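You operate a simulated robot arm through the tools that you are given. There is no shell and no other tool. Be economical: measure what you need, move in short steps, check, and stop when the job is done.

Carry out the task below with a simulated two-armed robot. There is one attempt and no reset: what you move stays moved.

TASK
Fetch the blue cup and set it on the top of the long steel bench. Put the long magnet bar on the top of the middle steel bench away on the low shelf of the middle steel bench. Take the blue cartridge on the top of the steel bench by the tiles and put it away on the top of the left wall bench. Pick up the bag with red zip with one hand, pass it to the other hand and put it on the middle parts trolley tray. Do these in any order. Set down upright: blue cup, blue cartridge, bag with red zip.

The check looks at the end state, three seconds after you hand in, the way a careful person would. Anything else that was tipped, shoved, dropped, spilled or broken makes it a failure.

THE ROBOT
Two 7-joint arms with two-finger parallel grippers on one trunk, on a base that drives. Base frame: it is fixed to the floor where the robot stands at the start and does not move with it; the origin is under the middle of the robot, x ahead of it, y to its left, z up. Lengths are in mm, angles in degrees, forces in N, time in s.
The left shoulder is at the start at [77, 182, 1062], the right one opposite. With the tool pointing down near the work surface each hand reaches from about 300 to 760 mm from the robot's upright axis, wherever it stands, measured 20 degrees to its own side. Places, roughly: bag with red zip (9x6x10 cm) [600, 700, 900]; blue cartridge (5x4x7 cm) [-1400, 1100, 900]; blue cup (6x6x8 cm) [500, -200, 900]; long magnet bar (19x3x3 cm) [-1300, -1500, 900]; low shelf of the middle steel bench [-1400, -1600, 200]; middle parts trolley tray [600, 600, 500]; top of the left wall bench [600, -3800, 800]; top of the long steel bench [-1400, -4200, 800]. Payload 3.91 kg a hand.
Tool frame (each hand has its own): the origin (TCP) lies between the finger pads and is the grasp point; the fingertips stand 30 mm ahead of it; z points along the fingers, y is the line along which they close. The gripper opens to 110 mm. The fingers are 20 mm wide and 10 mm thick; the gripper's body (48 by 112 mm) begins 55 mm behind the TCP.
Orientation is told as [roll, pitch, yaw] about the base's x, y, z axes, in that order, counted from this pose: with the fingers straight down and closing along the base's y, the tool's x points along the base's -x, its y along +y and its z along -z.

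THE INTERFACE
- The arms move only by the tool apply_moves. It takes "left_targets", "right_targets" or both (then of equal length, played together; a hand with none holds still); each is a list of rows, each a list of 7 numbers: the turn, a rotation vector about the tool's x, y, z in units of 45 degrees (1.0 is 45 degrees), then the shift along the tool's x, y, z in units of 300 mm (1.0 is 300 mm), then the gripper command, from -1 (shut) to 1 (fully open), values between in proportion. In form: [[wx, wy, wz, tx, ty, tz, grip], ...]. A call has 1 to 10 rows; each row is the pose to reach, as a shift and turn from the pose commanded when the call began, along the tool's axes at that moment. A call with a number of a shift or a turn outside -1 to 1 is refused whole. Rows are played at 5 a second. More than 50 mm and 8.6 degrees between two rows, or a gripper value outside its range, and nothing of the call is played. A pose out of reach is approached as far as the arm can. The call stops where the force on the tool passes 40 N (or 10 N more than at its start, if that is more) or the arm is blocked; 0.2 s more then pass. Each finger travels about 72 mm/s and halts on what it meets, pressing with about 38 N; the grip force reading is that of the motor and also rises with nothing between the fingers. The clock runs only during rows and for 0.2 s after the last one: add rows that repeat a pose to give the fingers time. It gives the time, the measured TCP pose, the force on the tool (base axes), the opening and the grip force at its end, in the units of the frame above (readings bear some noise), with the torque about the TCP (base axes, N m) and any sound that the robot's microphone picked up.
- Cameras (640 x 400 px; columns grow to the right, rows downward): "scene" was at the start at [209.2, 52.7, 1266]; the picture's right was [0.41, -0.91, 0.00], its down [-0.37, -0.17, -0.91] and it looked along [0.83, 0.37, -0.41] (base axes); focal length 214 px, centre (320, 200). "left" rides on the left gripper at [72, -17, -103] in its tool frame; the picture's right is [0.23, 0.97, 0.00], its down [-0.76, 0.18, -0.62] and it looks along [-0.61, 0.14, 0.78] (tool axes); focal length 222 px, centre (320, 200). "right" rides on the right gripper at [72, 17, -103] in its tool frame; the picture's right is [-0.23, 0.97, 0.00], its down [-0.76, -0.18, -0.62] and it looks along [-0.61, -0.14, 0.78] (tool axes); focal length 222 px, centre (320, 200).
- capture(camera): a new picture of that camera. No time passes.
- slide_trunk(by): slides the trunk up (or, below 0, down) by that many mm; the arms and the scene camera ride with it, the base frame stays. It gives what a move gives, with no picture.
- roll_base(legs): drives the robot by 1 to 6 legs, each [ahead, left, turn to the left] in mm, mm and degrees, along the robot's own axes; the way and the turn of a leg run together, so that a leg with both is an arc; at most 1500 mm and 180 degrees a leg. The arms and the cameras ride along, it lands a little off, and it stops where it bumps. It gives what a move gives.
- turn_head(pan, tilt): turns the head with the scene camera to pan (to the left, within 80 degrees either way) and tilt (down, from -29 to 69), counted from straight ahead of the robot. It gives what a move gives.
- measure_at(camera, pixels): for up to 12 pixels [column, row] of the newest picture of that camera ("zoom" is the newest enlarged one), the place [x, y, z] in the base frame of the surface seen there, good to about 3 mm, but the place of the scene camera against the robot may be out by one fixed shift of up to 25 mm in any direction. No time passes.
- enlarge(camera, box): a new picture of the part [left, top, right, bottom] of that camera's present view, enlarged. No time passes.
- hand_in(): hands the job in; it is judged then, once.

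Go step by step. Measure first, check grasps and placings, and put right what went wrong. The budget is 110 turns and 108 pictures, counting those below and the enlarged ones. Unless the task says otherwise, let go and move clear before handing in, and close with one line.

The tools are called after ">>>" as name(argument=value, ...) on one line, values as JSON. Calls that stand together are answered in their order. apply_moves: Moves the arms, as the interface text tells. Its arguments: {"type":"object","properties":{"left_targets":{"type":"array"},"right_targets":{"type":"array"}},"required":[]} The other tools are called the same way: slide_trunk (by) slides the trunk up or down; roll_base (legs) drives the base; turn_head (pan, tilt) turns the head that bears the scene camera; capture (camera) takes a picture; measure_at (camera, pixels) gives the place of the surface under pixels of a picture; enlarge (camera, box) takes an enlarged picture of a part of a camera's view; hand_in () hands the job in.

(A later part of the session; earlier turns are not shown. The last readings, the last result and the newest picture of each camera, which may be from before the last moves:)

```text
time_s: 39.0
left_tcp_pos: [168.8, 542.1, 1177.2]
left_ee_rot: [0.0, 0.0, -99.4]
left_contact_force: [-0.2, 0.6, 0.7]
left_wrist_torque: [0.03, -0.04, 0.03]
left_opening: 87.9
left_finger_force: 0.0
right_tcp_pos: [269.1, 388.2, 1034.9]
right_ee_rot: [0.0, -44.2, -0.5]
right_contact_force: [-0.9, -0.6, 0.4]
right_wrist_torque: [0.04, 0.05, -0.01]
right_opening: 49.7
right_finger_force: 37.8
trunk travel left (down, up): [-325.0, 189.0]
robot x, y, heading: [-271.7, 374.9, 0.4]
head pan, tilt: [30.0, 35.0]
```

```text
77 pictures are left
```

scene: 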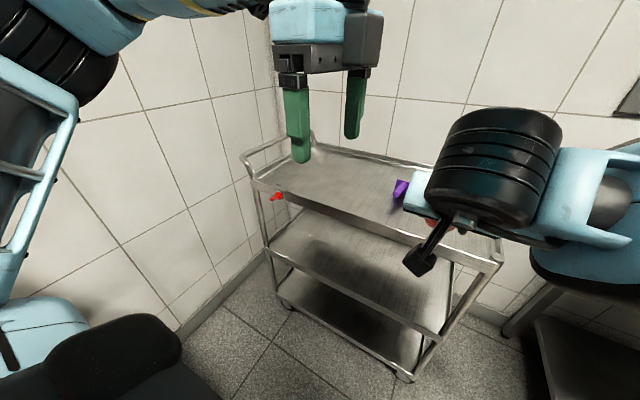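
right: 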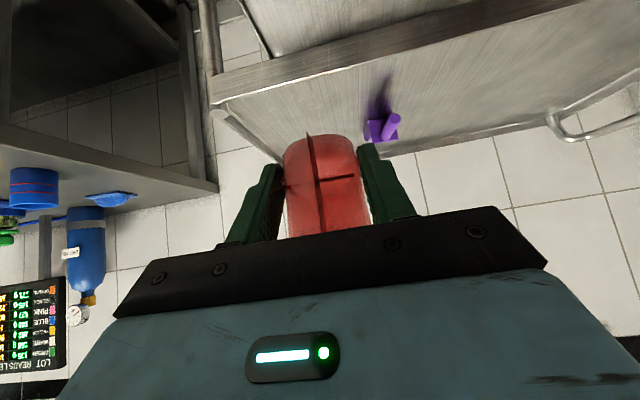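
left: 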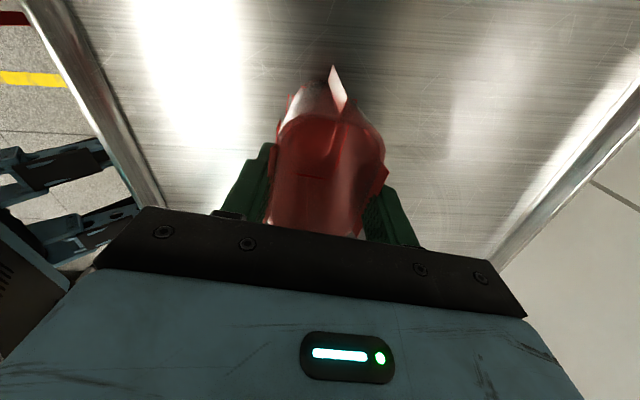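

The middle tray (about (350, 265)) is visible and empty. I'll measure its front lip, surface, and top tray edge.

>>> measure_at(camera="scene", pixels=[[330, 260], [380, 275], [350, 296], [350, 291], [345, 283], [400, 240], [400, 246], [458, 300], [440, 328], [285, 262], [430, 270]])

>>> enlarge(camera="scene", box=[240, 170, 510, 370])

```text
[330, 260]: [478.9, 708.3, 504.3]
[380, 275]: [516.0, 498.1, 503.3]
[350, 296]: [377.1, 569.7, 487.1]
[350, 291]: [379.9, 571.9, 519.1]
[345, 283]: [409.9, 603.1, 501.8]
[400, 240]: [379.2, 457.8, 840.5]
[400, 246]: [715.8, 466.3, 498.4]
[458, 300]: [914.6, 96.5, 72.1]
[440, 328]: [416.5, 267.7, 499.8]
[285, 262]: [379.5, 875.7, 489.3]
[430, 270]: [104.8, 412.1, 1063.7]
```

```text
2.00 times, centred on (375, 270) of scene
```

zoom: 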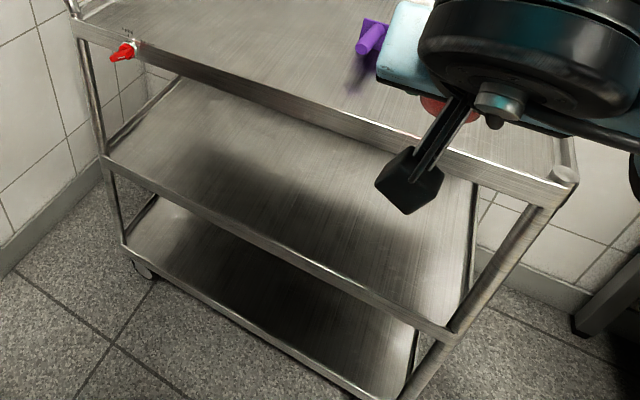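

The lip tops at z≈519 and the surface is at ≈503. I'll lower the trunk 200 mm, then bring the arm down in front of the trolley.

>>> slide_trunk(by=-200)

>>> apply_moves(right_targets=[[0, 0, 0, 0.088, 0.014, 0.091, -0.3], [0, 0, 0, 0.176, 0.029, 0.181, -0.3], [0, 0, 0, 0.263, 0.043, 0.272, -0.3], [0, 0, 0, 0.351, 0.057, 0.363, -0.3], [0, 0, 0, 0.439, 0.071, 0.454, -0.3], [0, 0, 0, 0.526, 0.086, 0.544, -0.3], [0, 0, 0, 0.614, 0.1, 0.635, -0.3]])

>>> capture(camera="scene")

>>> capture(camera="right")

```text
time_s: 41.2
left_tcp_pos: [169.8, 542.6, 976.3]
left_ee_rot: [0.0, -0.1, -99.4]
left_contact_force: [0.9, -0.2, -0.1]
left_wrist_torque: [0.02, 0.0, -0.01]
left_opening: 87.9
left_finger_force: 0.0
right_tcp_pos: [268.0, 387.3, 835.5]
right_ee_rot: [0.1, -44.4, -0.3]
right_contact_force: [-0.3, 0.1, -0.7]
right_wrist_torque: [0.0, 0.02, -0.01]
right_opening: 49.8
right_finger_force: 38.2
trunk travel left (down, up): [-125.0, 389.0]
robot x, y, heading: [-273.8, 380.5, 0.3]
head pan, tilt: [30.0, 35.0]
```

```text
time_s: 42.8
left_tcp_pos: [169.6, 541.9, 976.9]
left_ee_rot: [0.0, 0.0, -99.4]
left_contact_force: [0.0, -0.3, -0.2]
left_wrist_torque: [0.01, -0.01, -0.04]
left_opening: 87.8
left_finger_force: 0.0
right_tcp_pos: [270.1, 420.0, 568.5]
right_ee_rot: [0.1, -44.3, -0.3]
right_contact_force: [0.4, -0.1, 0.5]
right_wrist_torque: [0.0, 0.06, 0.02]
right_opening: 49.7
right_finger_force: 38.2
trunk travel left (down, up): [-125.0, 389.0]
robot x, y, heading: [-269.0, 378.0, 0.1]
head pan, tilt: [30.0, 35.0]
```

```text
75 pictures are left
```

scene: 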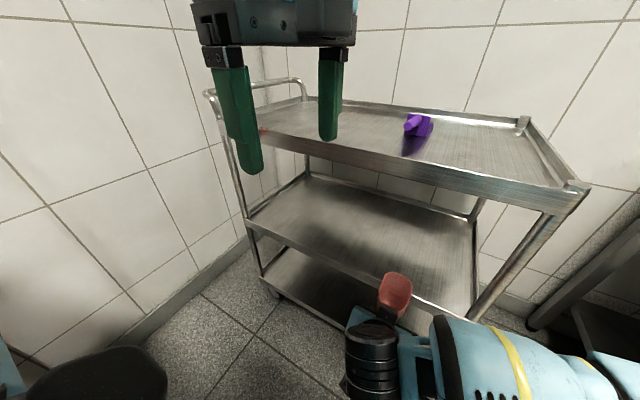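

```text
74 pictures are left
```

right: 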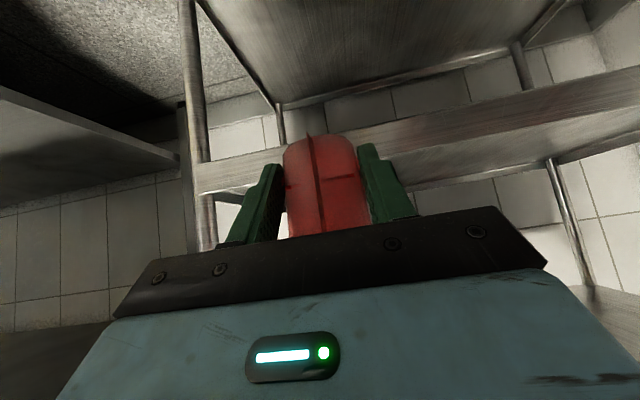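

The bag's base is at ~535, above the lip. I'll move in 195 mm over the tray.

>>> apply_moves(right_targets=[[0, 0, 0, -0.025, 0, -0.02, -0.3], [0, 0, 0, -0.11, 0, 0.06, -0.3], [0, 0, 0, -0.205, 0, 0.153, -0.3], [0, 0, 0, -0.3, 0, 0.248, -0.3], [0, 0, 0, -0.395, 0, 0.343, -0.3], [0, 0, 0, -0.486, 0, 0.433, -0.3], [0, 0, 0, -0.486, 0, 0.433, -0.3]])

>>> capture(camera="scene")

>>> capture(camera="right")

```text
time_s: 44.4
left_tcp_pos: [168.4, 542.6, 975.9]
left_ee_rot: [0.0, 0.0, -99.4]
left_contact_force: [0.4, -0.2, 0.0]
left_wrist_torque: [0.01, 0.03, 0.02]
left_opening: 87.9
left_finger_force: 0.0
right_tcp_pos: [465.5, 415.4, 576.5]
right_ee_rot: [0.1, -44.2, -0.3]
right_contact_force: [0.6, -0.9, 0.7]
right_wrist_torque: [0.02, 0.01, -0.02]
right_opening: 49.5
right_finger_force: 38.2
trunk travel left (down, up): [-125.0, 389.0]
robot x, y, heading: [-271.1, 380.9, 0.4]
head pan, tilt: [30.0, 35.0]
```

```text
73 pictures are left
```

scene: 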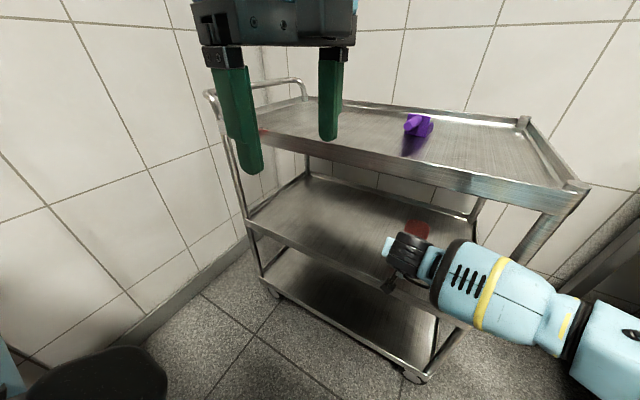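

```text
72 pictures are left
```

right: 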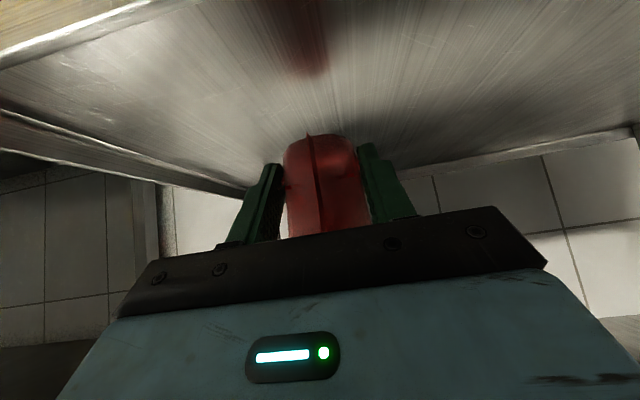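

The bag is over the tray. I'll measure the tray below and the bag's base from the wrist camera to get the drop height.

>>> measure_at(camera="right", pixels=[[310, 100], [310, 60], [320, 138], [330, 142], [345, 142], [300, 148]])

```text
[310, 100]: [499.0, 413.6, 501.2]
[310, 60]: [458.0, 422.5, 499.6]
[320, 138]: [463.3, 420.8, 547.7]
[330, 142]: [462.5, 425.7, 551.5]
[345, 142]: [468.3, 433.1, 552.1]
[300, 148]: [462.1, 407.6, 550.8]
```

Tray is at 500.5, and the base at about 543–548. I'll lower 40 mm in steps and watch the force.

>>> apply_moves(right_targets=[[0, 0, 0, 0.035, 0, 0.036, -0.3], [0, 0, 0, 0.07, 0, 0.072, -0.3], [0, 0, 0, 0.093, 0, 0.096, -0.3], [0, 0, 0, 0.093, 0, 0.096, -0.3]])

>>> capture(camera="right")

>>> measure_at(camera="right", pixels=[[320, 138], [330, 142], [345, 142], [300, 148], [320, 128]])

```text
time_s: 45.4
left_tcp_pos: [169.0, 542.1, 975.6]
left_ee_rot: [0.0, 0.0, -99.3]
left_contact_force: [-0.3, -0.3, 0.1]
left_wrist_torque: [0.05, -0.01, 0.01]
left_opening: 88.1
left_finger_force: 0.0
right_tcp_pos: [466.4, 419.2, 537.2]
right_ee_rot: [0.1, -44.2, -0.3]
right_contact_force: [-0.1, 0.1, -0.1]
right_wrist_torque: [0.01, 0.01, -0.01]
right_opening: 49.7
right_finger_force: 38.0
trunk travel left (down, up): [-125.0, 389.0]
robot x, y, heading: [-267.8, 378.9, 0.2]
head pan, tilt: [30.0, 35.0]
```

```text
71 pictures are left
```

right: 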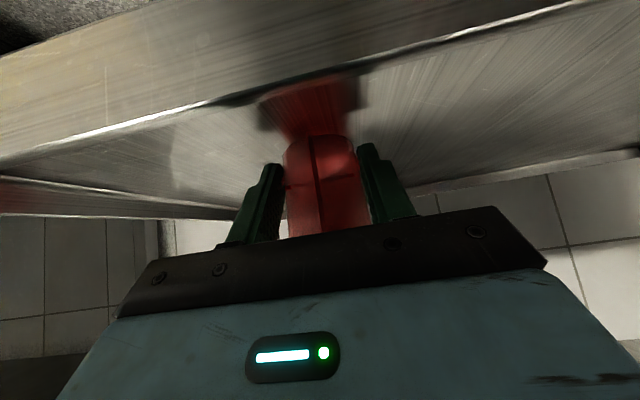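

```text
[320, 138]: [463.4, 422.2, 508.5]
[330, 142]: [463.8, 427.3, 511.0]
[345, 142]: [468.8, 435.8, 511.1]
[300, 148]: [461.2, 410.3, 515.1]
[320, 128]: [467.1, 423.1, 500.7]
```

No contact yet, base within a few mm. I'll lower 6 mm more.

>>> apply_moves(right_targets=[[0, 0, 0, 0.005, 0, 0.005, -0.3], [0, 0, 0, 0.01, 0, 0.01, -0.3], [0, 0, 0, 0.014, 0, 0.0144, -0.3], [0, 0, 0, 0.014, 0, 0.0144, -0.3]])

```text
time_s: 46.4
left_tcp_pos: [168.4, 543.3, 975.8]
left_ee_rot: [-0.1, 0.0, -99.3]
left_contact_force: [0.1, 0.4, 0.4]
left_wrist_torque: [0.04, 0.04, -0.01]
left_opening: 87.7
left_finger_force: 0.1
right_tcp_pos: [466.5, 417.8, 533.8]
right_ee_rot: [0.1, -44.5, -0.3]
right_contact_force: [0.5, -1.0, 6.9]
right_wrist_torque: [-0.06, 0.0, 0.01]
right_opening: 49.3
right_finger_force: 37.9
trunk travel left (down, up): [-125.0, 389.0]
robot x, y, heading: [-270.0, 380.0, 0.7]
head pan, tilt: [30.0, 35.0]
```

Contact is felt (7 N). I'll release and back out along the fingers, then horizontally.

>>> apply_moves(right_targets=[[0, 0, 0, 0, 0, 0, 0.2], [0, 0, 0, 0, 0, 0, 0.6], [0, 0, 0, 0, 0, 0, 0.6], [0, 0, 0, 0, 0, -0.08, 0.6], [0, 0, 0, 0, 0, -0.18, 0.6], [0, 0, 0, 0.1, 0, -0.28, 0.6], [0, 0, 0, 0.2, 0, -0.38, 0.6], [0, 0, 0, 0.3, 0, -0.48, 0.6], [0, 0, 0, 0.4, 0, -0.57, 0.6]])

>>> capture(camera="right")

>>> capture(camera="scene")

```text
time_s: 48.4
left_tcp_pos: [168.5, 542.8, 976.6]
left_ee_rot: [0.0, 0.0, -99.4]
left_contact_force: [0.6, 0.0, 0.2]
left_wrist_torque: [0.01, -0.01, 0.0]
left_opening: 88.2
left_finger_force: 0.0
right_tcp_pos: [257.2, 421.2, 573.1]
right_ee_rot: [0.1, -44.4, -0.3]
right_contact_force: [-0.3, -1.2, 0.3]
right_wrist_torque: [0.03, 0.03, 0.0]
right_opening: 87.9
right_finger_force: 0.1
trunk travel left (down, up): [-125.0, 389.0]
robot x, y, heading: [-273.4, 382.9, 0.5]
head pan, tilt: [30.0, 35.0]
```

```text
70 pictures are left
```

right: 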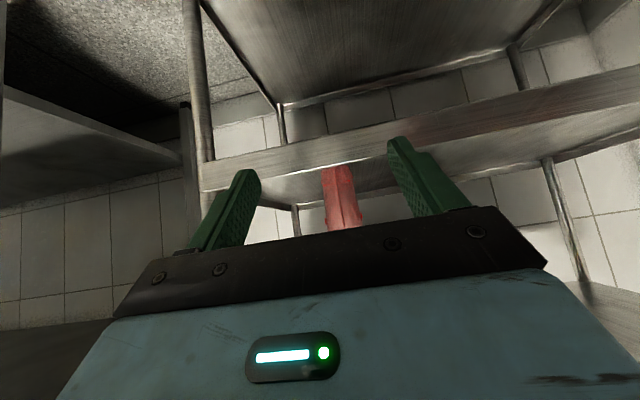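

```text
69 pictures are left
```

scene: 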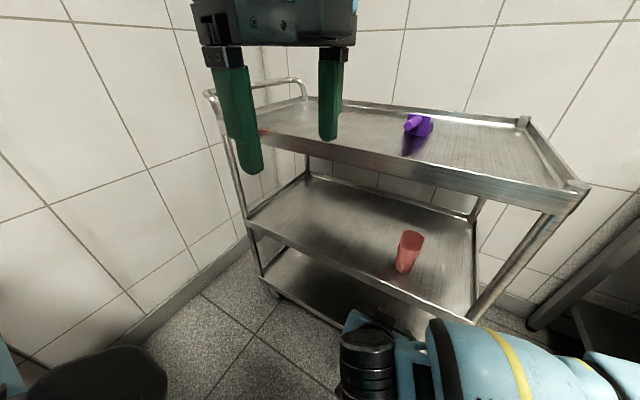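

The bag stands upright on the middle tray (about (410, 250)). Next is the cup: I'll raise the trunk and right hand, level the hand, and drive back to face the bench.

>>> slide_trunk(by=200)

>>> apply_moves(right_targets=[[0, 0, 0, -0.088, 0, -0.091, 0.6], [0, 0, 0, -0.176, 0, -0.181, 0.6], [0, 0, 0, -0.263, 0, -0.272, 0.6], [0, 0, 0, -0.351, 0, -0.363, 0.6], [0, 0.16, 0, -0.439, 0, -0.454, 0.8], [0, 0.32, 0, -0.526, 0, -0.544, 1], [0, 0.48, 0, -0.614, 0, -0.635, 1], [0, 0.64, 0, -0.614, 0, -0.635, 1], [0, 0.8, 0, -0.614, 0, -0.635, 1], [0, 0.985, 0, -0.614, 0, -0.635, 1]])

>>> roll_base(legs=[[0, -380, 0], [250, 0, 0]])

>>> turn_head(pan=-15, tilt=45)

>>> capture(camera="scene")

>>> capture(camera="right")

```text
time_s: 50.5
left_tcp_pos: [170.1, 542.6, 1176.5]
left_ee_rot: [0.0, -0.1, -99.4]
left_contact_force: [0.2, -0.2, 0.4]
left_wrist_torque: [-0.02, 0.02, -0.01]
left_opening: 88.2
left_finger_force: 0.2
right_tcp_pos: [259.5, 417.6, 770.7]
right_ee_rot: [-0.1, -44.2, -0.4]
right_contact_force: [-0.4, 0.3, -1.2]
right_wrist_torque: [0.0, -0.01, 0.03]
right_opening: 88.0
right_finger_force: 0.1
trunk travel left (down, up): [-325.0, 189.0]
robot x, y, heading: [-272.7, 375.3, 0.4]
head pan, tilt: [30.0, 35.0]
```

```text
time_s: 52.7
left_tcp_pos: [169.7, 542.9, 1176.0]
left_ee_rot: [0.0, 0.0, -99.4]
left_contact_force: [0.1, 0.2, 0.7]
left_wrist_torque: [0.0, -0.01, 0.02]
left_opening: 87.8
left_finger_force: 0.0
right_tcp_pos: [258.5, 418.0, 1037.0]
right_ee_rot: [0.1, 0.3, -0.3]
right_contact_force: [0.3, 0.2, -0.1]
right_wrist_torque: [0.01, -0.03, -0.04]
right_opening: 110.1
right_finger_force: 0.2
trunk travel left (down, up): [-325.0, 189.0]
robot x, y, heading: [-270.8, 374.8, 0.8]
head pan, tilt: [30.0, 35.0]
```

```text
time_s: 58.1
left_tcp_pos: [420.0, 166.6, 1175.3]
left_ee_rot: [0.0, 0.0, -99.1]
left_contact_force: [-0.1, -0.1, -0.3]
left_wrist_torque: [-0.02, 0.01, 0.01]
left_opening: 87.8
left_finger_force: 0.0
right_tcp_pos: [510.3, 43.3, 1036.0]
right_ee_rot: [0.0, -0.1, 0.2]
right_contact_force: [0.2, 0.1, 1.0]
right_wrist_torque: [0.02, 0.02, -0.03]
right_opening: 110.1
right_finger_force: 0.1
trunk travel left (down, up): [-325.0, 189.0]
robot x, y, heading: [-17.4, -0.4, 0.6]
head pan, tilt: [30.0, 35.0]
```

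```text
time_s: 59.2
left_tcp_pos: [420.4, 166.0, 1176.4]
left_ee_rot: [0.1, 0.0, -99.1]
left_contact_force: [0.0, 0.2, 0.7]
left_wrist_torque: [0.0, 0.02, 0.02]
left_opening: 87.9
left_finger_force: 0.1
right_tcp_pos: [509.8, 43.7, 1037.2]
right_ee_rot: [0.0, 0.1, 0.1]
right_contact_force: [0.8, -0.3, -0.3]
right_wrist_torque: [0.01, 0.0, -0.02]
right_opening: 110.0
right_finger_force: 0.0
trunk travel left (down, up): [-325.0, 189.0]
robot x, y, heading: [-19.5, -2.5, 0.7]
head pan, tilt: [-15.0, 45.0]
```

```text
68 pictures are left
```

scene: 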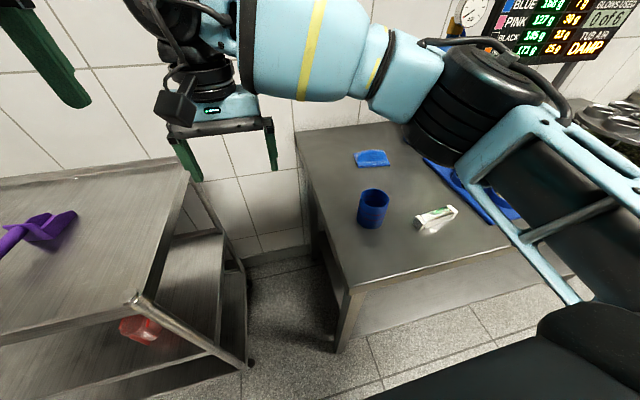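

```text
67 pictures are left
```

right: 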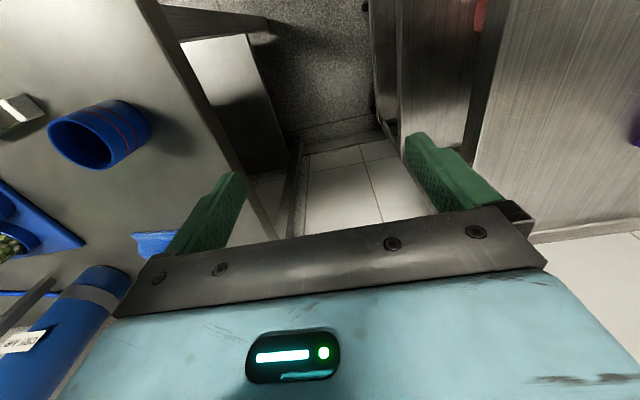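

The cup shows at (98, 135) in the right view; empty, standing upright. I'll measure it.

>>> measure_at(camera="right", pixels=[[50, 138], [65, 160], [92, 168], [110, 155], [108, 135], [85, 118], [62, 121], [140, 110], [180, 100]])

>>> measure_at(camera="scene", pixels=[[360, 193], [389, 195], [375, 189], [373, 200], [373, 226]])

```text
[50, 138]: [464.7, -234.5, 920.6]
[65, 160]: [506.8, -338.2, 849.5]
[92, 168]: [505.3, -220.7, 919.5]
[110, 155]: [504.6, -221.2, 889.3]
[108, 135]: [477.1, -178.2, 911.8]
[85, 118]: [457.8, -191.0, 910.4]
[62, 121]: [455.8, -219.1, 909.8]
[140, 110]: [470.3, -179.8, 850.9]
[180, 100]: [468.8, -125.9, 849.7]
```

```text
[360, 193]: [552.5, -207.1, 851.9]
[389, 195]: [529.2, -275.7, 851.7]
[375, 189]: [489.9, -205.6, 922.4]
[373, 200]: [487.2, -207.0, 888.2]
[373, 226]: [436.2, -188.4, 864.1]
```

Cup centre ≈ (480, −208), rim z ≈ 920. I'll move the right hand above it and look again.

>>> apply_moves(right_targets=[[0, 0, 0, 0.015, -0.14, 0, 1], [0, 0, 0, 0.03, -0.28, 0, 1], [0, 0, 0, 0.05, -0.42, 0, 1], [0, 0, 0, 0.07, -0.56, 0, 1], [0, 0, 0, 0.08, -0.7, 0, 1], [0, 0, 0, 0.1, -0.84, 0, 1], [0, 0, 0, 0.1, -0.84, 0, 1]])

>>> capture(camera="right")

```text
time_s: 60.8
left_tcp_pos: [421.0, 166.2, 1176.8]
left_ee_rot: [0.0, 0.0, -99.2]
left_contact_force: [0.0, 1.3, -1.0]
left_wrist_torque: [-0.02, 0.03, 0.03]
left_opening: 88.0
left_finger_force: 0.1
right_tcp_pos: [478.1, -208.9, 1040.7]
right_ee_rot: [0.0, 0.1, 0.2]
right_contact_force: [-1.1, 0.0, 0.9]
right_wrist_torque: [-0.02, -0.01, -0.02]
right_opening: 110.0
right_finger_force: 0.0
trunk travel left (down, up): [-325.0, 189.0]
robot x, y, heading: [-19.3, -2.1, 0.5]
head pan, tilt: [-15.0, 45.0]
```

```text
66 pictures are left
```

right: 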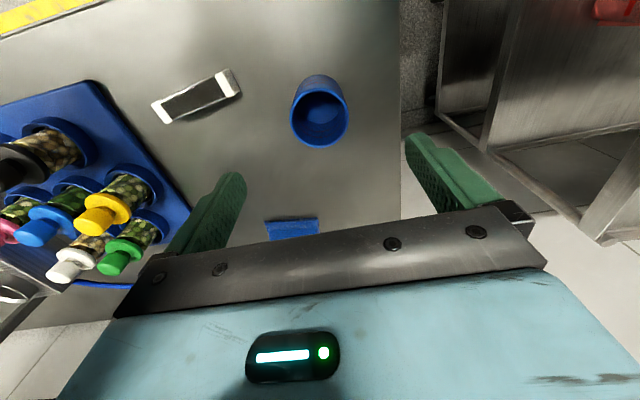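

>>> measure_at(camera="right", pixels=[[293, 118], [346, 117], [320, 144], [304, 140], [338, 138], [320, 90], [303, 97], [337, 95], [240, 92], [225, 70]])

```text
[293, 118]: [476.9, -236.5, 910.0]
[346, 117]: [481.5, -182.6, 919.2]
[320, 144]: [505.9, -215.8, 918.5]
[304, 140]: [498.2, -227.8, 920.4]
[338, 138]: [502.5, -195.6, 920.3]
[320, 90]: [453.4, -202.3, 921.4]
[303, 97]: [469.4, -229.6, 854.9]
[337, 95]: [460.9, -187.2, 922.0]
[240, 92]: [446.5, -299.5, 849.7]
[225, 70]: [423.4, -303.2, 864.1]
```

The cup is centred under the hand (480, −209). I'll descend to TCP z≈903 and close.

>>> apply_moves(right_targets=[[0, 0, 0, 0, 0, 0.15, 0.8], [0, 0, 0, 0, 0, 0.3, 0.8], [0, 0, 0, 0, 0, 0.4, 0.8], [0, 0, 0, 0, 0, 0.455, 0.8], [0, 0, 0, 0, 0, 0.455, 0.4], [0, 0, 0, 0, 0, 0.455, 0], [0, 0, 0, 0, 0, 0.455, -0.2], [0, 0, 0, 0, 0, 0.455, -0.2]])

>>> capture(camera="right")

```text
time_s: 62.6
left_tcp_pos: [420.6, 165.4, 1177.1]
left_ee_rot: [-0.1, 0.0, -99.1]
left_contact_force: [-0.3, -0.1, -0.1]
left_wrist_torque: [0.0, 0.02, -0.01]
left_opening: 87.8
left_finger_force: 0.1
right_tcp_pos: [479.1, -208.0, 901.0]
right_ee_rot: [0.0, 0.0, 0.1]
right_contact_force: [-0.1, -0.5, 0.2]
right_wrist_torque: [-0.02, -0.04, -0.01]
right_opening: 58.7
right_finger_force: 38.2
trunk travel left (down, up): [-325.0, 189.0]
robot x, y, heading: [-19.0, 1.3, 0.9]
head pan, tilt: [-15.0, 45.0]
```

```text
65 pictures are left
```

right: 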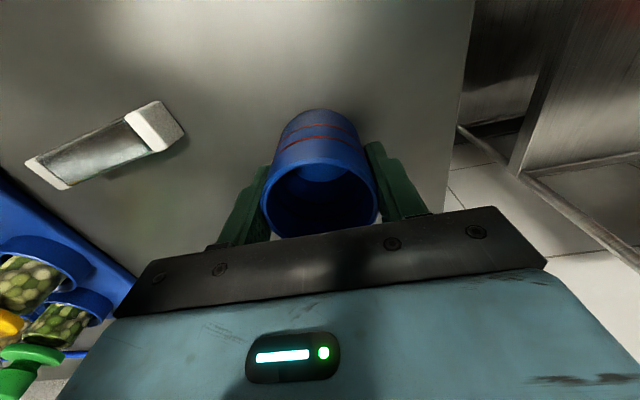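

The cup is held (opening 58.7). I'll lift it, draw it in, turn the left hand back to neutral yaw, and back out to look behind.

>>> apply_moves(right_targets=[[0, 0, 0, 0, 0, -0.1, -0.3], [0, 0, 0, 0, 0, -0.25, -0.3], [0, 0, 0, 0, 0, -0.4, -0.3], [0, 0, 0, 0, 0, -0.5, -0.3], [0, 0, 0, 0.1, 0, -0.55, -0.3], [0, 0, 0, 0.25, 0, -0.55, -0.3], [0, 0, 0, 0.35, 0, -0.55, -0.3]])

>>> apply_moves(left_targets=[[0, 0, -0.19, 0, 0, 0, 1], [0, 0, -0.38, 0, 0, 0, 1], [0, 0, -0.57, 0, 0, 0, 1], [0, 0, -0.76, 0, 0, 0, 1], [0, 0, -0.95, 0, 0, 0, 1]])

>>> apply_moves(left_targets=[[0, 0, -0.19, 0, 0, 0, 1], [0, 0, -0.38, 0, 0, 0, 1], [0, 0, -0.57, 0, 0, 0, 1], [0, 0, -0.76, 0, 0, 0, 1], [0, 0, -0.95, 0, 0, 0, 1]])

>>> roll_base(legs=[[-380, 0, 0], [0, 0, 80]])

>>> turn_head(pan=60, tilt=25)

>>> capture(camera="scene")

>>> turn_head(pan=0, tilt=25)

>>> capture(camera="scene")

```text
time_s: 64.2
left_tcp_pos: [419.8, 165.6, 1176.5]
left_ee_rot: [0.0, 0.0, -99.1]
left_contact_force: [0.2, 0.1, 0.1]
left_wrist_torque: [0.02, -0.06, 0.02]
left_opening: 88.1
left_finger_force: 0.0
right_tcp_pos: [373.2, -209.7, 1068.7]
right_ee_rot: [-0.1, 0.0, 0.2]
right_contact_force: [0.0, 0.1, -0.2]
right_wrist_torque: [0.03, -0.01, -0.02]
right_opening: 58.5
right_finger_force: 37.9
trunk travel left (down, up): [-325.0, 189.0]
robot x, y, heading: [-18.1, -2.2, 0.8]
head pan, tilt: [-15.0, 45.0]
```

```text
time_s: 65.4
left_tcp_pos: [419.2, 166.5, 1176.4]
left_ee_rot: [0.0, 0.0, -56.2]
left_contact_force: [0.0, 0.2, 0.2]
left_wrist_torque: [-0.03, -0.01, -0.01]
left_opening: 109.9
left_finger_force: 0.0
right_tcp_pos: [375.1, -208.9, 1067.1]
right_ee_rot: [0.1, 0.0, 0.0]
right_contact_force: [0.5, -0.4, -1.4]
right_wrist_torque: [-0.03, -0.01, 0.01]
right_opening: 58.3
right_finger_force: 38.2
trunk travel left (down, up): [-325.0, 189.0]
robot x, y, heading: [-15.7, 0.8, 0.8]
head pan, tilt: [-15.0, 45.0]
```

```text
time_s: 66.6
left_tcp_pos: [419.4, 165.2, 1175.7]
left_ee_rot: [0.0, 0.1, -13.5]
left_contact_force: [0.3, -0.2, -0.4]
left_wrist_torque: [-0.01, 0.0, -0.01]
left_opening: 110.1
left_finger_force: 0.0
right_tcp_pos: [374.0, -208.5, 1067.3]
right_ee_rot: [0.1, 0.0, 0.2]
right_contact_force: [-0.1, 0.3, 0.4]
right_wrist_torque: [-0.06, 0.0, -0.02]
right_opening: 58.5
right_finger_force: 38.1
trunk travel left (down, up): [-325.0, 189.0]
robot x, y, heading: [-17.6, -2.2, 0.8]
head pan, tilt: [-15.0, 45.0]
```

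```text
time_s: 72.4
left_tcp_pos: [-486.5, 456.0, 1175.0]
left_ee_rot: [0.0, 0.0, 64.8]
left_contact_force: [0.2, -0.2, 0.5]
left_wrist_torque: [0.02, 0.0, -0.01]
left_opening: 109.9
left_finger_force: 0.0
right_tcp_pos: [-126.7, 338.2, 1068.3]
right_ee_rot: [0.0, 0.0, 78.4]
right_contact_force: [0.0, -1.0, -0.6]
right_wrist_torque: [0.0, 0.03, -0.01]
right_opening: 57.8
right_finger_force: 38.4
trunk travel left (down, up): [-325.0, 189.0]
robot x, y, heading: [-412.7, -3.7, 79.1]
head pan, tilt: [-15.0, 45.0]
```

```text
time_s: 73.9
left_tcp_pos: [-485.7, 457.1, 1176.6]
left_ee_rot: [0.1, 0.0, 64.8]
left_contact_force: [-0.7, 0.4, 0.2]
left_wrist_torque: [0.06, -0.01, -0.05]
left_opening: 110.0
left_finger_force: 0.2
right_tcp_pos: [-126.7, 337.3, 1067.7]
right_ee_rot: [-0.1, 0.0, 78.4]
right_contact_force: [0.1, 0.4, -0.7]
right_wrist_torque: [-0.01, 0.02, 0.0]
right_opening: 57.4
right_finger_force: 37.4
trunk travel left (down, up): [-325.0, 189.0]
robot x, y, heading: [-411.4, -6.1, 79.1]
head pan, tilt: [60.0, 25.0]
```

```text
64 pictures are left
```

scene: 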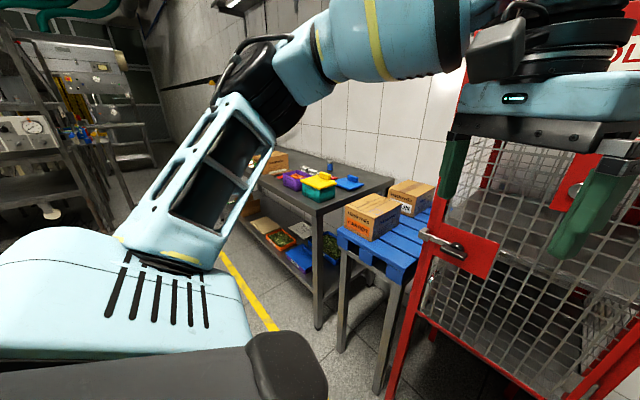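

```text
time_s: 75.2
left_tcp_pos: [-486.6, 458.0, 1175.5]
left_ee_rot: [0.0, 0.0, 64.9]
left_contact_force: [0.9, 0.0, 0.5]
left_wrist_torque: [-0.03, -0.01, -0.01]
left_opening: 110.3
left_finger_force: 0.1
right_tcp_pos: [-127.2, 337.2, 1067.2]
right_ee_rot: [0.0, 0.1, 78.4]
right_contact_force: [0.3, 0.4, 0.6]
right_wrist_torque: [0.02, 0.0, -0.02]
right_opening: 57.3
right_finger_force: 37.9
trunk travel left (down, up): [-325.0, 189.0]
robot x, y, heading: [-410.1, -10.8, 79.2]
head pan, tilt: [0.0, 25.0]
```

```text
63 pictures are left
```

scene: 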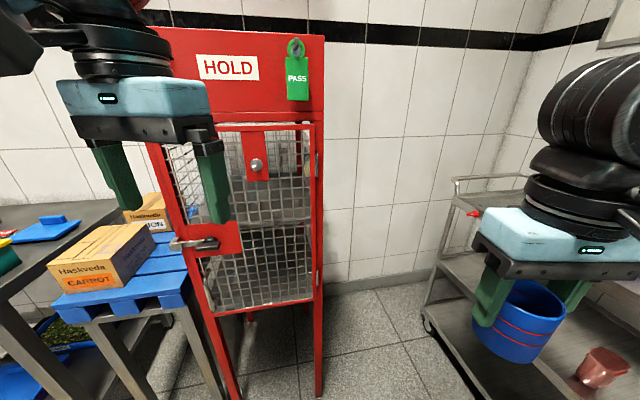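

The bench by the tiles (with the crates) is to the front-left. I'll look closer for the blue cartridge.

>>> turn_head(pan=48, tilt=30)

>>> capture(camera="scene")

>>> enlarge(camera="scene", box=[170, 110, 410, 280])

```text
time_s: 76.3
left_tcp_pos: [-485.7, 456.4, 1175.1]
left_ee_rot: [0.0, 0.0, 64.8]
left_contact_force: [0.6, 0.4, -0.1]
left_wrist_torque: [0.01, 0.03, -0.02]
left_opening: 109.9
left_finger_force: 0.0
right_tcp_pos: [-127.4, 338.0, 1067.4]
right_ee_rot: [0.0, 0.0, 78.6]
right_contact_force: [0.1, -1.1, -0.4]
right_wrist_torque: [0.0, 0.01, 0.03]
right_opening: 57.2
right_finger_force: 37.8
trunk travel left (down, up): [-325.0, 189.0]
robot x, y, heading: [-406.0, -6.2, 78.8]
head pan, tilt: [48.0, 30.0]
```

```text
62 pictures are left
```

scene: 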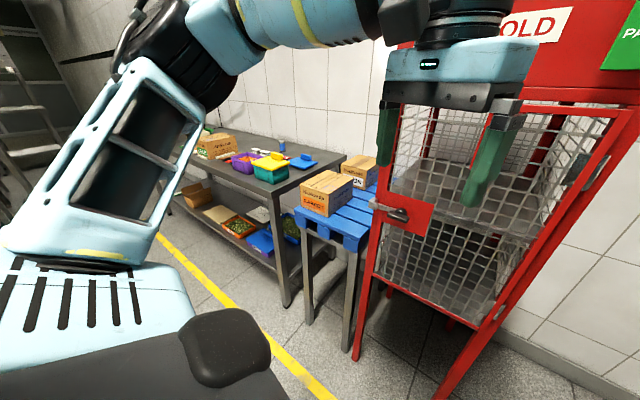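

```text
2.35 times, centred on (290, 195) of scene
```

zoom: 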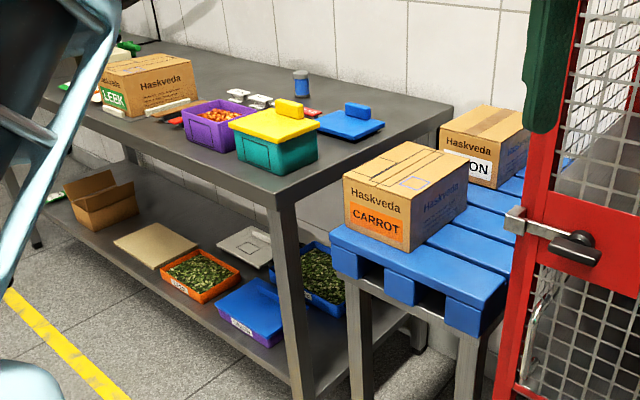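

The small blue cartridge is at zoom (301, 82). I'll measure it and the bench.

>>> measure_at(camera="zoom", pixels=[[301, 85], [301, 72], [301, 97], [275, 210], [450, 115], [60, 115], [345, 132], [268, 155], [260, 100], [305, 140], [345, 240], [100, 110]])

```text
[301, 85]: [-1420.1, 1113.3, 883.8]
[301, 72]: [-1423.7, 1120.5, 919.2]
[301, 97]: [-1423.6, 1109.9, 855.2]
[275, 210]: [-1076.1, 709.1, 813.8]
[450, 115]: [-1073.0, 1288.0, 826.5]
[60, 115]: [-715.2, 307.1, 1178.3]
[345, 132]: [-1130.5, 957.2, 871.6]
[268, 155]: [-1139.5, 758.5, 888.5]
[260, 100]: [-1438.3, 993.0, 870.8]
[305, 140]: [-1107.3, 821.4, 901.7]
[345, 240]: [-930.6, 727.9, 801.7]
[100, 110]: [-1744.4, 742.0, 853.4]
```

Cartridge ≈ (−1420, 1113, 850–920); the bench's front edge is at y≈700. I'll drive to about (−1200, 300), facing +y.

>>> roll_base(legs=[[0, 0, 11], [0, 790, 0], [300, 0, 0]])

>>> turn_head(pan=20, tilt=38)

>>> capture(camera="scene")

>>> capture(camera="left")

```text
time_s: 86.0
left_tcp_pos: [-1345.8, 734.6, 1174.8]
left_ee_rot: [0.1, 0.1, 75.1]
left_contact_force: [0.3, 0.3, -0.3]
left_wrist_torque: [-0.01, -0.01, -0.02]
left_opening: 110.5
left_finger_force: 0.1
right_tcp_pos: [-971.6, 682.2, 1066.5]
right_ee_rot: [0.0, 0.0, 88.9]
right_contact_force: [0.5, 0.4, -0.9]
right_wrist_torque: [0.0, 0.01, 0.01]
right_opening: 56.5
right_finger_force: 38.1
trunk travel left (down, up): [-325.0, 189.0]
robot x, y, heading: [-1188.3, 293.9, 89.8]
head pan, tilt: [48.0, 30.0]
```

```text
time_s: 86.9
left_tcp_pos: [-1345.7, 736.1, 1175.4]
left_ee_rot: [0.0, 0.0, 75.1]
left_contact_force: [0.7, 0.4, -0.9]
left_wrist_torque: [-0.02, 0.05, 0.03]
left_opening: 110.4
left_finger_force: 0.0
right_tcp_pos: [-971.0, 681.2, 1068.5]
right_ee_rot: [0.0, 0.0, 88.9]
right_contact_force: [-0.4, -0.8, 0.0]
right_wrist_torque: [0.03, -0.03, 0.03]
right_opening: 56.6
right_finger_force: 38.0
trunk travel left (down, up): [-325.0, 189.0]
robot x, y, heading: [-1190.8, 295.5, 89.7]
head pan, tilt: [20.0, 38.0]
```

```text
60 pictures are left
```

scene: 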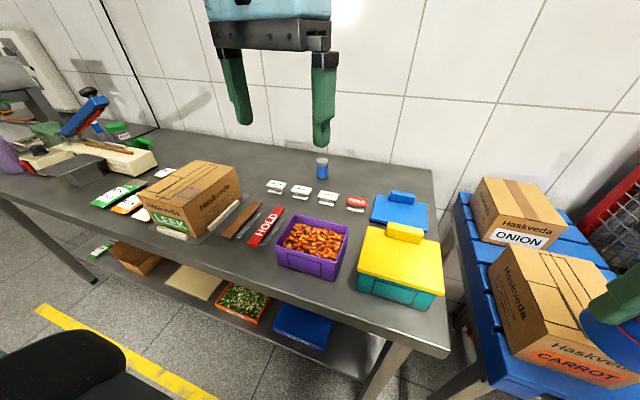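

```text
59 pictures are left
```

left: 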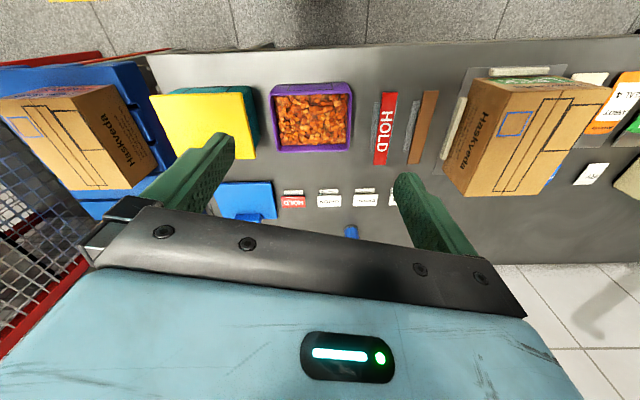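

The cartridge stands at scene (322, 168), behind a row of small tags. I'll measure it and what's around it.

>>> measure_at(camera="scene", pixels=[[322, 160], [322, 170], [316, 168], [328, 168], [322, 178], [300, 187], [325, 193], [355, 201], [315, 155], [400, 345], [250, 290], [385, 197]])

>>> measure_at(camera="left", pixels=[[350, 228], [350, 236], [345, 232], [363, 190], [330, 190], [293, 190], [395, 188], [300, 55]])

>>> enlarge(camera="scene", box=[260, 130, 400, 220])

```text
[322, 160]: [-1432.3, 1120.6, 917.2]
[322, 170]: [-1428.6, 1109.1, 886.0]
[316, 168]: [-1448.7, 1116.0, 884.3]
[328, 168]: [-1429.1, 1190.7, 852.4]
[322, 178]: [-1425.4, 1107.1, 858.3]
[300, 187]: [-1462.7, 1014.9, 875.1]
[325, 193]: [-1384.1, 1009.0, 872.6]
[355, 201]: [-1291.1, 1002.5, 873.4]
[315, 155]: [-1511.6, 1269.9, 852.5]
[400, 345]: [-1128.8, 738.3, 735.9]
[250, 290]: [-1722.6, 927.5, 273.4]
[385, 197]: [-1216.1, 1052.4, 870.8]
```

```text
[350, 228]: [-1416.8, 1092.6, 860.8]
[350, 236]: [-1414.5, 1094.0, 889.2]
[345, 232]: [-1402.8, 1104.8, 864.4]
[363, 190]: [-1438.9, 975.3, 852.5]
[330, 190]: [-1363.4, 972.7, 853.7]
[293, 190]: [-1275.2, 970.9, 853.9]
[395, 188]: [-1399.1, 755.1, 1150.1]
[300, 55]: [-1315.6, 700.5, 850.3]
```

```text
4.44 times, centred on (330, 175) of scene
```

zoom: 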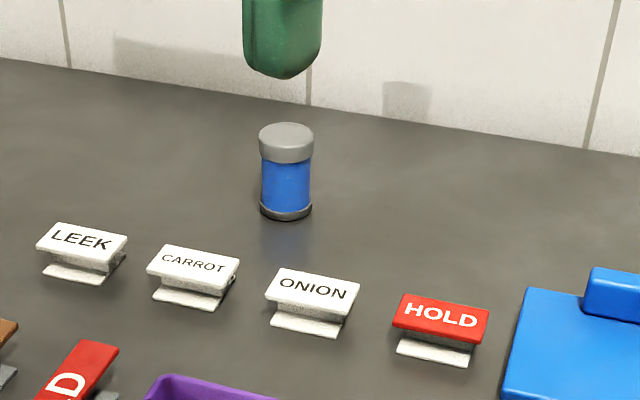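

The cartridge is a 45 mm cylinder centred near (−1416, 1113). I'll roll 30 mm closer, yaw the left hand to point along +y, tilt it 30° forward, and move above.

>>> roll_base(legs=[[30, 0, 0]])

>>> apply_moves(left_targets=[[0, 0, -0.166, 0, 0, 0, 1], [0, 0, -0.333, 0, 0, 0, 1]])

>>> apply_moves(left_targets=[[0, -0.167, 0, 0, 0, 0, 1], [0, -0.333, 0, 0, 0, 0, 1], [0, -0.5, 0, 0, 0, 0, 1], [0, -0.667, 0, 0, 0, 0, 1]])

>>> apply_moves(left_targets=[[0, 0, 0, -0.1, 0.029, 0.116, 1], [0, 0, 0, -0.2, 0.058, 0.231, 1], [0, 0, 0, -0.3, 0.087, 0.347, 1], [0, 0, 0, -0.4, 0.116, 0.462, 1], [0, 0, 0, -0.5, 0.146, 0.578, 1], [0, 0, 0, -0.6, 0.175, 0.694, 1], [0, 0, 0, -0.7, 0.204, 0.81, 1], [0, 0, 0, -0.802, 0.233, 0.925, 1], [0, 0, 0, -0.802, 0.233, 0.925, 1]])

>>> capture(camera="left")

```text
time_s: 87.7
left_tcp_pos: [-1345.4, 763.8, 1176.1]
left_ee_rot: [0.0, -0.1, 75.0]
left_contact_force: [-0.3, 0.4, -0.6]
left_wrist_torque: [-0.03, -0.01, 0.03]
left_opening: 110.2
left_finger_force: 0.1
right_tcp_pos: [-970.5, 710.7, 1067.6]
right_ee_rot: [0.1, 0.0, 88.8]
right_contact_force: [-0.6, 0.3, 0.1]
right_wrist_torque: [-0.01, 0.0, -0.04]
right_opening: 56.7
right_finger_force: 38.2
trunk travel left (down, up): [-325.0, 189.0]
robot x, y, heading: [-1187.7, 321.0, 89.2]
head pan, tilt: [20.0, 38.0]
```

```text
time_s: 88.3
left_tcp_pos: [-1345.7, 762.4, 1175.5]
left_ee_rot: [0.0, -0.1, 90.2]
left_contact_force: [-0.8, 1.0, -0.4]
left_wrist_torque: [0.03, -0.01, 0.01]
left_opening: 110.0
left_finger_force: 0.0
right_tcp_pos: [-970.8, 710.2, 1067.5]
right_ee_rot: [0.2, 0.0, 88.7]
right_contact_force: [0.1, -0.2, -0.7]
right_wrist_torque: [0.02, 0.0, -0.03]
right_opening: 56.3
right_finger_force: 38.0
trunk travel left (down, up): [-325.0, 189.0]
robot x, y, heading: [-1186.0, 319.6, 89.5]
head pan, tilt: [20.0, 38.0]
```

```text
time_s: 89.3
left_tcp_pos: [-1343.7, 762.0, 1177.1]
left_ee_rot: [0.0, -30.3, 90.1]
left_contact_force: [-0.3, -0.3, 0.2]
left_wrist_torque: [0.03, 0.0, -0.02]
left_opening: 109.9
left_finger_force: 0.0
right_tcp_pos: [-970.9, 709.4, 1067.3]
right_ee_rot: [0.1, -0.1, 88.8]
right_contact_force: [0.2, -0.2, 0.5]
right_wrist_torque: [-0.03, 0.0, -0.02]
right_opening: 56.3
right_finger_force: 38.2
trunk travel left (down, up): [-325.0, 189.0]
robot x, y, heading: [-1185.7, 319.9, 89.5]
head pan, tilt: [20.0, 38.0]
```

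```text
time_s: 91.3
left_tcp_pos: [-1466.7, 1045.7, 1055.1]
left_ee_rot: [0.1, -30.1, 90.0]
left_contact_force: [0.4, -0.4, -0.3]
left_wrist_torque: [0.01, -0.02, 0.0]
left_opening: 110.1
left_finger_force: 0.1
left hand out of reach, approached as far as the arm can: row 6, 7, 8, 9
right_tcp_pos: [-970.2, 709.1, 1068.1]
right_ee_rot: [0.1, -0.1, 88.8]
right_contact_force: [-0.4, -0.3, -0.6]
right_wrist_torque: [-0.01, 0.02, 0.01]
right_opening: 56.1
right_finger_force: 38.0
trunk travel left (down, up): [-325.0, 189.0]
robot x, y, heading: [-1186.4, 320.3, 89.3]
head pan, tilt: [20.0, 38.0]
```

```text
57 pictures are left
```

left: 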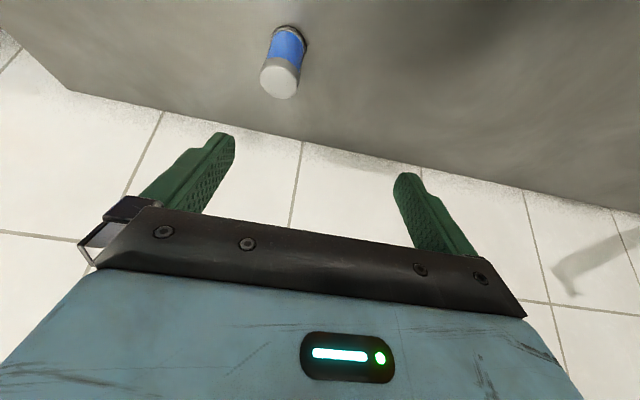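

The arm fell short at that height. I'll tilt 10° more and lower 100 mm, which brings the wrist to shoulder height where reach is longest.

>>> apply_moves(left_targets=[[0, -0.11, 0, 0.055, 0, 0.096, 1], [0, -0.222, 0, 0.11, 0, 0.192, 1], [0, -0.222, 0, 0.167, 0, 0.289, 1], [0, -0.222, 0, 0.167, 0, 0.289, 1]])

>>> capture(camera="left")

```text
time_s: 92.3
left_tcp_pos: [-1470.7, 1047.1, 953.2]
left_ee_rot: [-0.1, -40.0, 90.1]
left_contact_force: [0.1, -0.7, 0.3]
left_wrist_torque: [0.0, 0.0, -0.02]
left_opening: 110.2
left_finger_force: 0.2
right_tcp_pos: [-971.1, 709.8, 1068.6]
right_ee_rot: [0.1, -0.1, 88.7]
right_contact_force: [-0.1, -1.0, -0.6]
right_wrist_torque: [0.05, 0.02, -0.01]
right_opening: 56.3
right_finger_force: 37.6
trunk travel left (down, up): [-325.0, 189.0]
robot x, y, heading: [-1185.0, 321.6, 89.5]
head pan, tilt: [20.0, 38.0]
```

```text
56 pictures are left
```

left: 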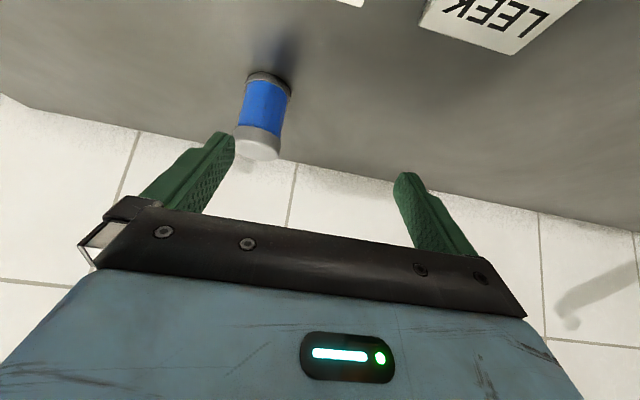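

The command now follows the reached pose. I'll measure the cartridge from this view.

>>> measure_at(camera="left", pixels=[[240, 140], [278, 148], [258, 138], [262, 110], [245, 100], [286, 105], [268, 77], [258, 155], [460, 15]])

```text
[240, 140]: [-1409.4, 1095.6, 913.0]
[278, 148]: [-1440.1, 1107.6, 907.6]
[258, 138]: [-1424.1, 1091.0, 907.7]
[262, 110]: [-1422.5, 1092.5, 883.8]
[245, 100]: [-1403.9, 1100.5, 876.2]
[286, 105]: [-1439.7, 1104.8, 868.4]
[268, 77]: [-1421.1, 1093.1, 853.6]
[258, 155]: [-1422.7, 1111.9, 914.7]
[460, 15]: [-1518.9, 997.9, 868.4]
```

Cylinder centre (−1422, 1112). I'll shift sideways 48 mm, then go in along the fingers.

>>> apply_moves(left_targets=[[0, 0, 0, 0, -0.08, 0, 1], [0, 0, 0, 0, -0.16, 0, 1], [0, 0, 0, 0, -0.16, 0, 1], [0, 0, 0, -0.004, -0.16, 0.1, 1], [0, 0, 0, -0.01, -0.16, 0.2, 1], [0, 0, 0, -0.014, -0.16, 0.295, 1], [0, 0, 0, -0.014, -0.16, 0.295, 1]])

>>> capture(camera="left")

>>> capture(camera="scene")

```text
time_s: 93.9
left_tcp_pos: [-1432.5, 1077.4, 907.1]
left_ee_rot: [0.0, -39.9, 90.2]
left_contact_force: [-0.2, 0.3, -0.4]
left_wrist_torque: [0.01, 0.0, -0.02]
left_opening: 109.8
left_finger_force: 0.1
left hand out of reach, approached as far as the arm can: row 5, 6, 7
right_tcp_pos: [-971.5, 708.9, 1067.2]
right_ee_rot: [0.0, 0.1, 88.8]
right_contact_force: [0.5, -0.1, 0.3]
right_wrist_torque: [-0.02, -0.05, 0.02]
right_opening: 56.3
right_finger_force: 38.0
trunk travel left (down, up): [-325.0, 189.0]
robot x, y, heading: [-1186.3, 320.6, 89.3]
head pan, tilt: [20.0, 38.0]
```

```text
55 pictures are left
```

left: 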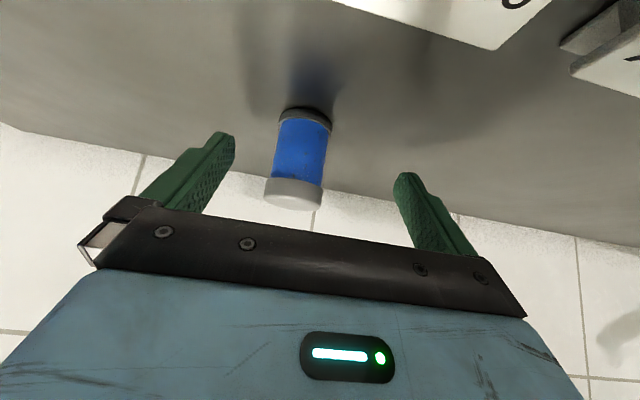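

```text
54 pictures are left
```

scene: 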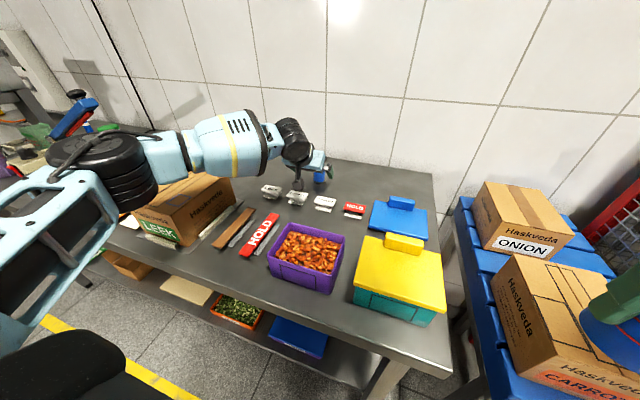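

The arm is ~35 mm short. I'll look straight down to see how much room the base has before the bench.

>>> turn_head(pan=0, tilt=69)

>>> capture(camera="scene")

```text
time_s: 94.9
left_tcp_pos: [-1432.9, 1078.3, 908.4]
left_ee_rot: [0.0, -40.1, 90.1]
left_contact_force: [-0.2, -0.9, 0.6]
left_wrist_torque: [0.01, -0.02, 0.01]
left_opening: 110.2
left_finger_force: 0.1
right_tcp_pos: [-971.0, 708.9, 1068.6]
right_ee_rot: [0.0, 0.0, 88.9]
right_contact_force: [0.2, 0.5, 0.4]
right_wrist_torque: [0.0, 0.0, -0.03]
right_opening: 56.3
right_finger_force: 38.2
trunk travel left (down, up): [-325.0, 189.0]
robot x, y, heading: [-1184.8, 320.4, 89.5]
head pan, tilt: [0.0, 68.8]
```

```text
53 pictures are left
```

scene: 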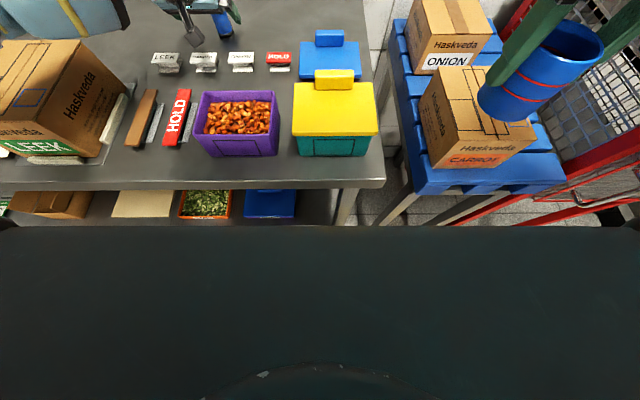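

>>> measure_at(camera="scene", pixels=[[300, 232], [300, 260], [300, 330], [100, 232], [550, 235], [250, 186], [270, 205], [370, 215], [600, 212]])

```text
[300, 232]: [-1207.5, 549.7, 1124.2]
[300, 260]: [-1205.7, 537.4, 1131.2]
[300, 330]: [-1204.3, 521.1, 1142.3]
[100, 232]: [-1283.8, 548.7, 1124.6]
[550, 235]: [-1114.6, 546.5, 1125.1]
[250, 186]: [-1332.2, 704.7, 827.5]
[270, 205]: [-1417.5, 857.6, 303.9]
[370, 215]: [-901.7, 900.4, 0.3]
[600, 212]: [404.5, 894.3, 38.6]
```

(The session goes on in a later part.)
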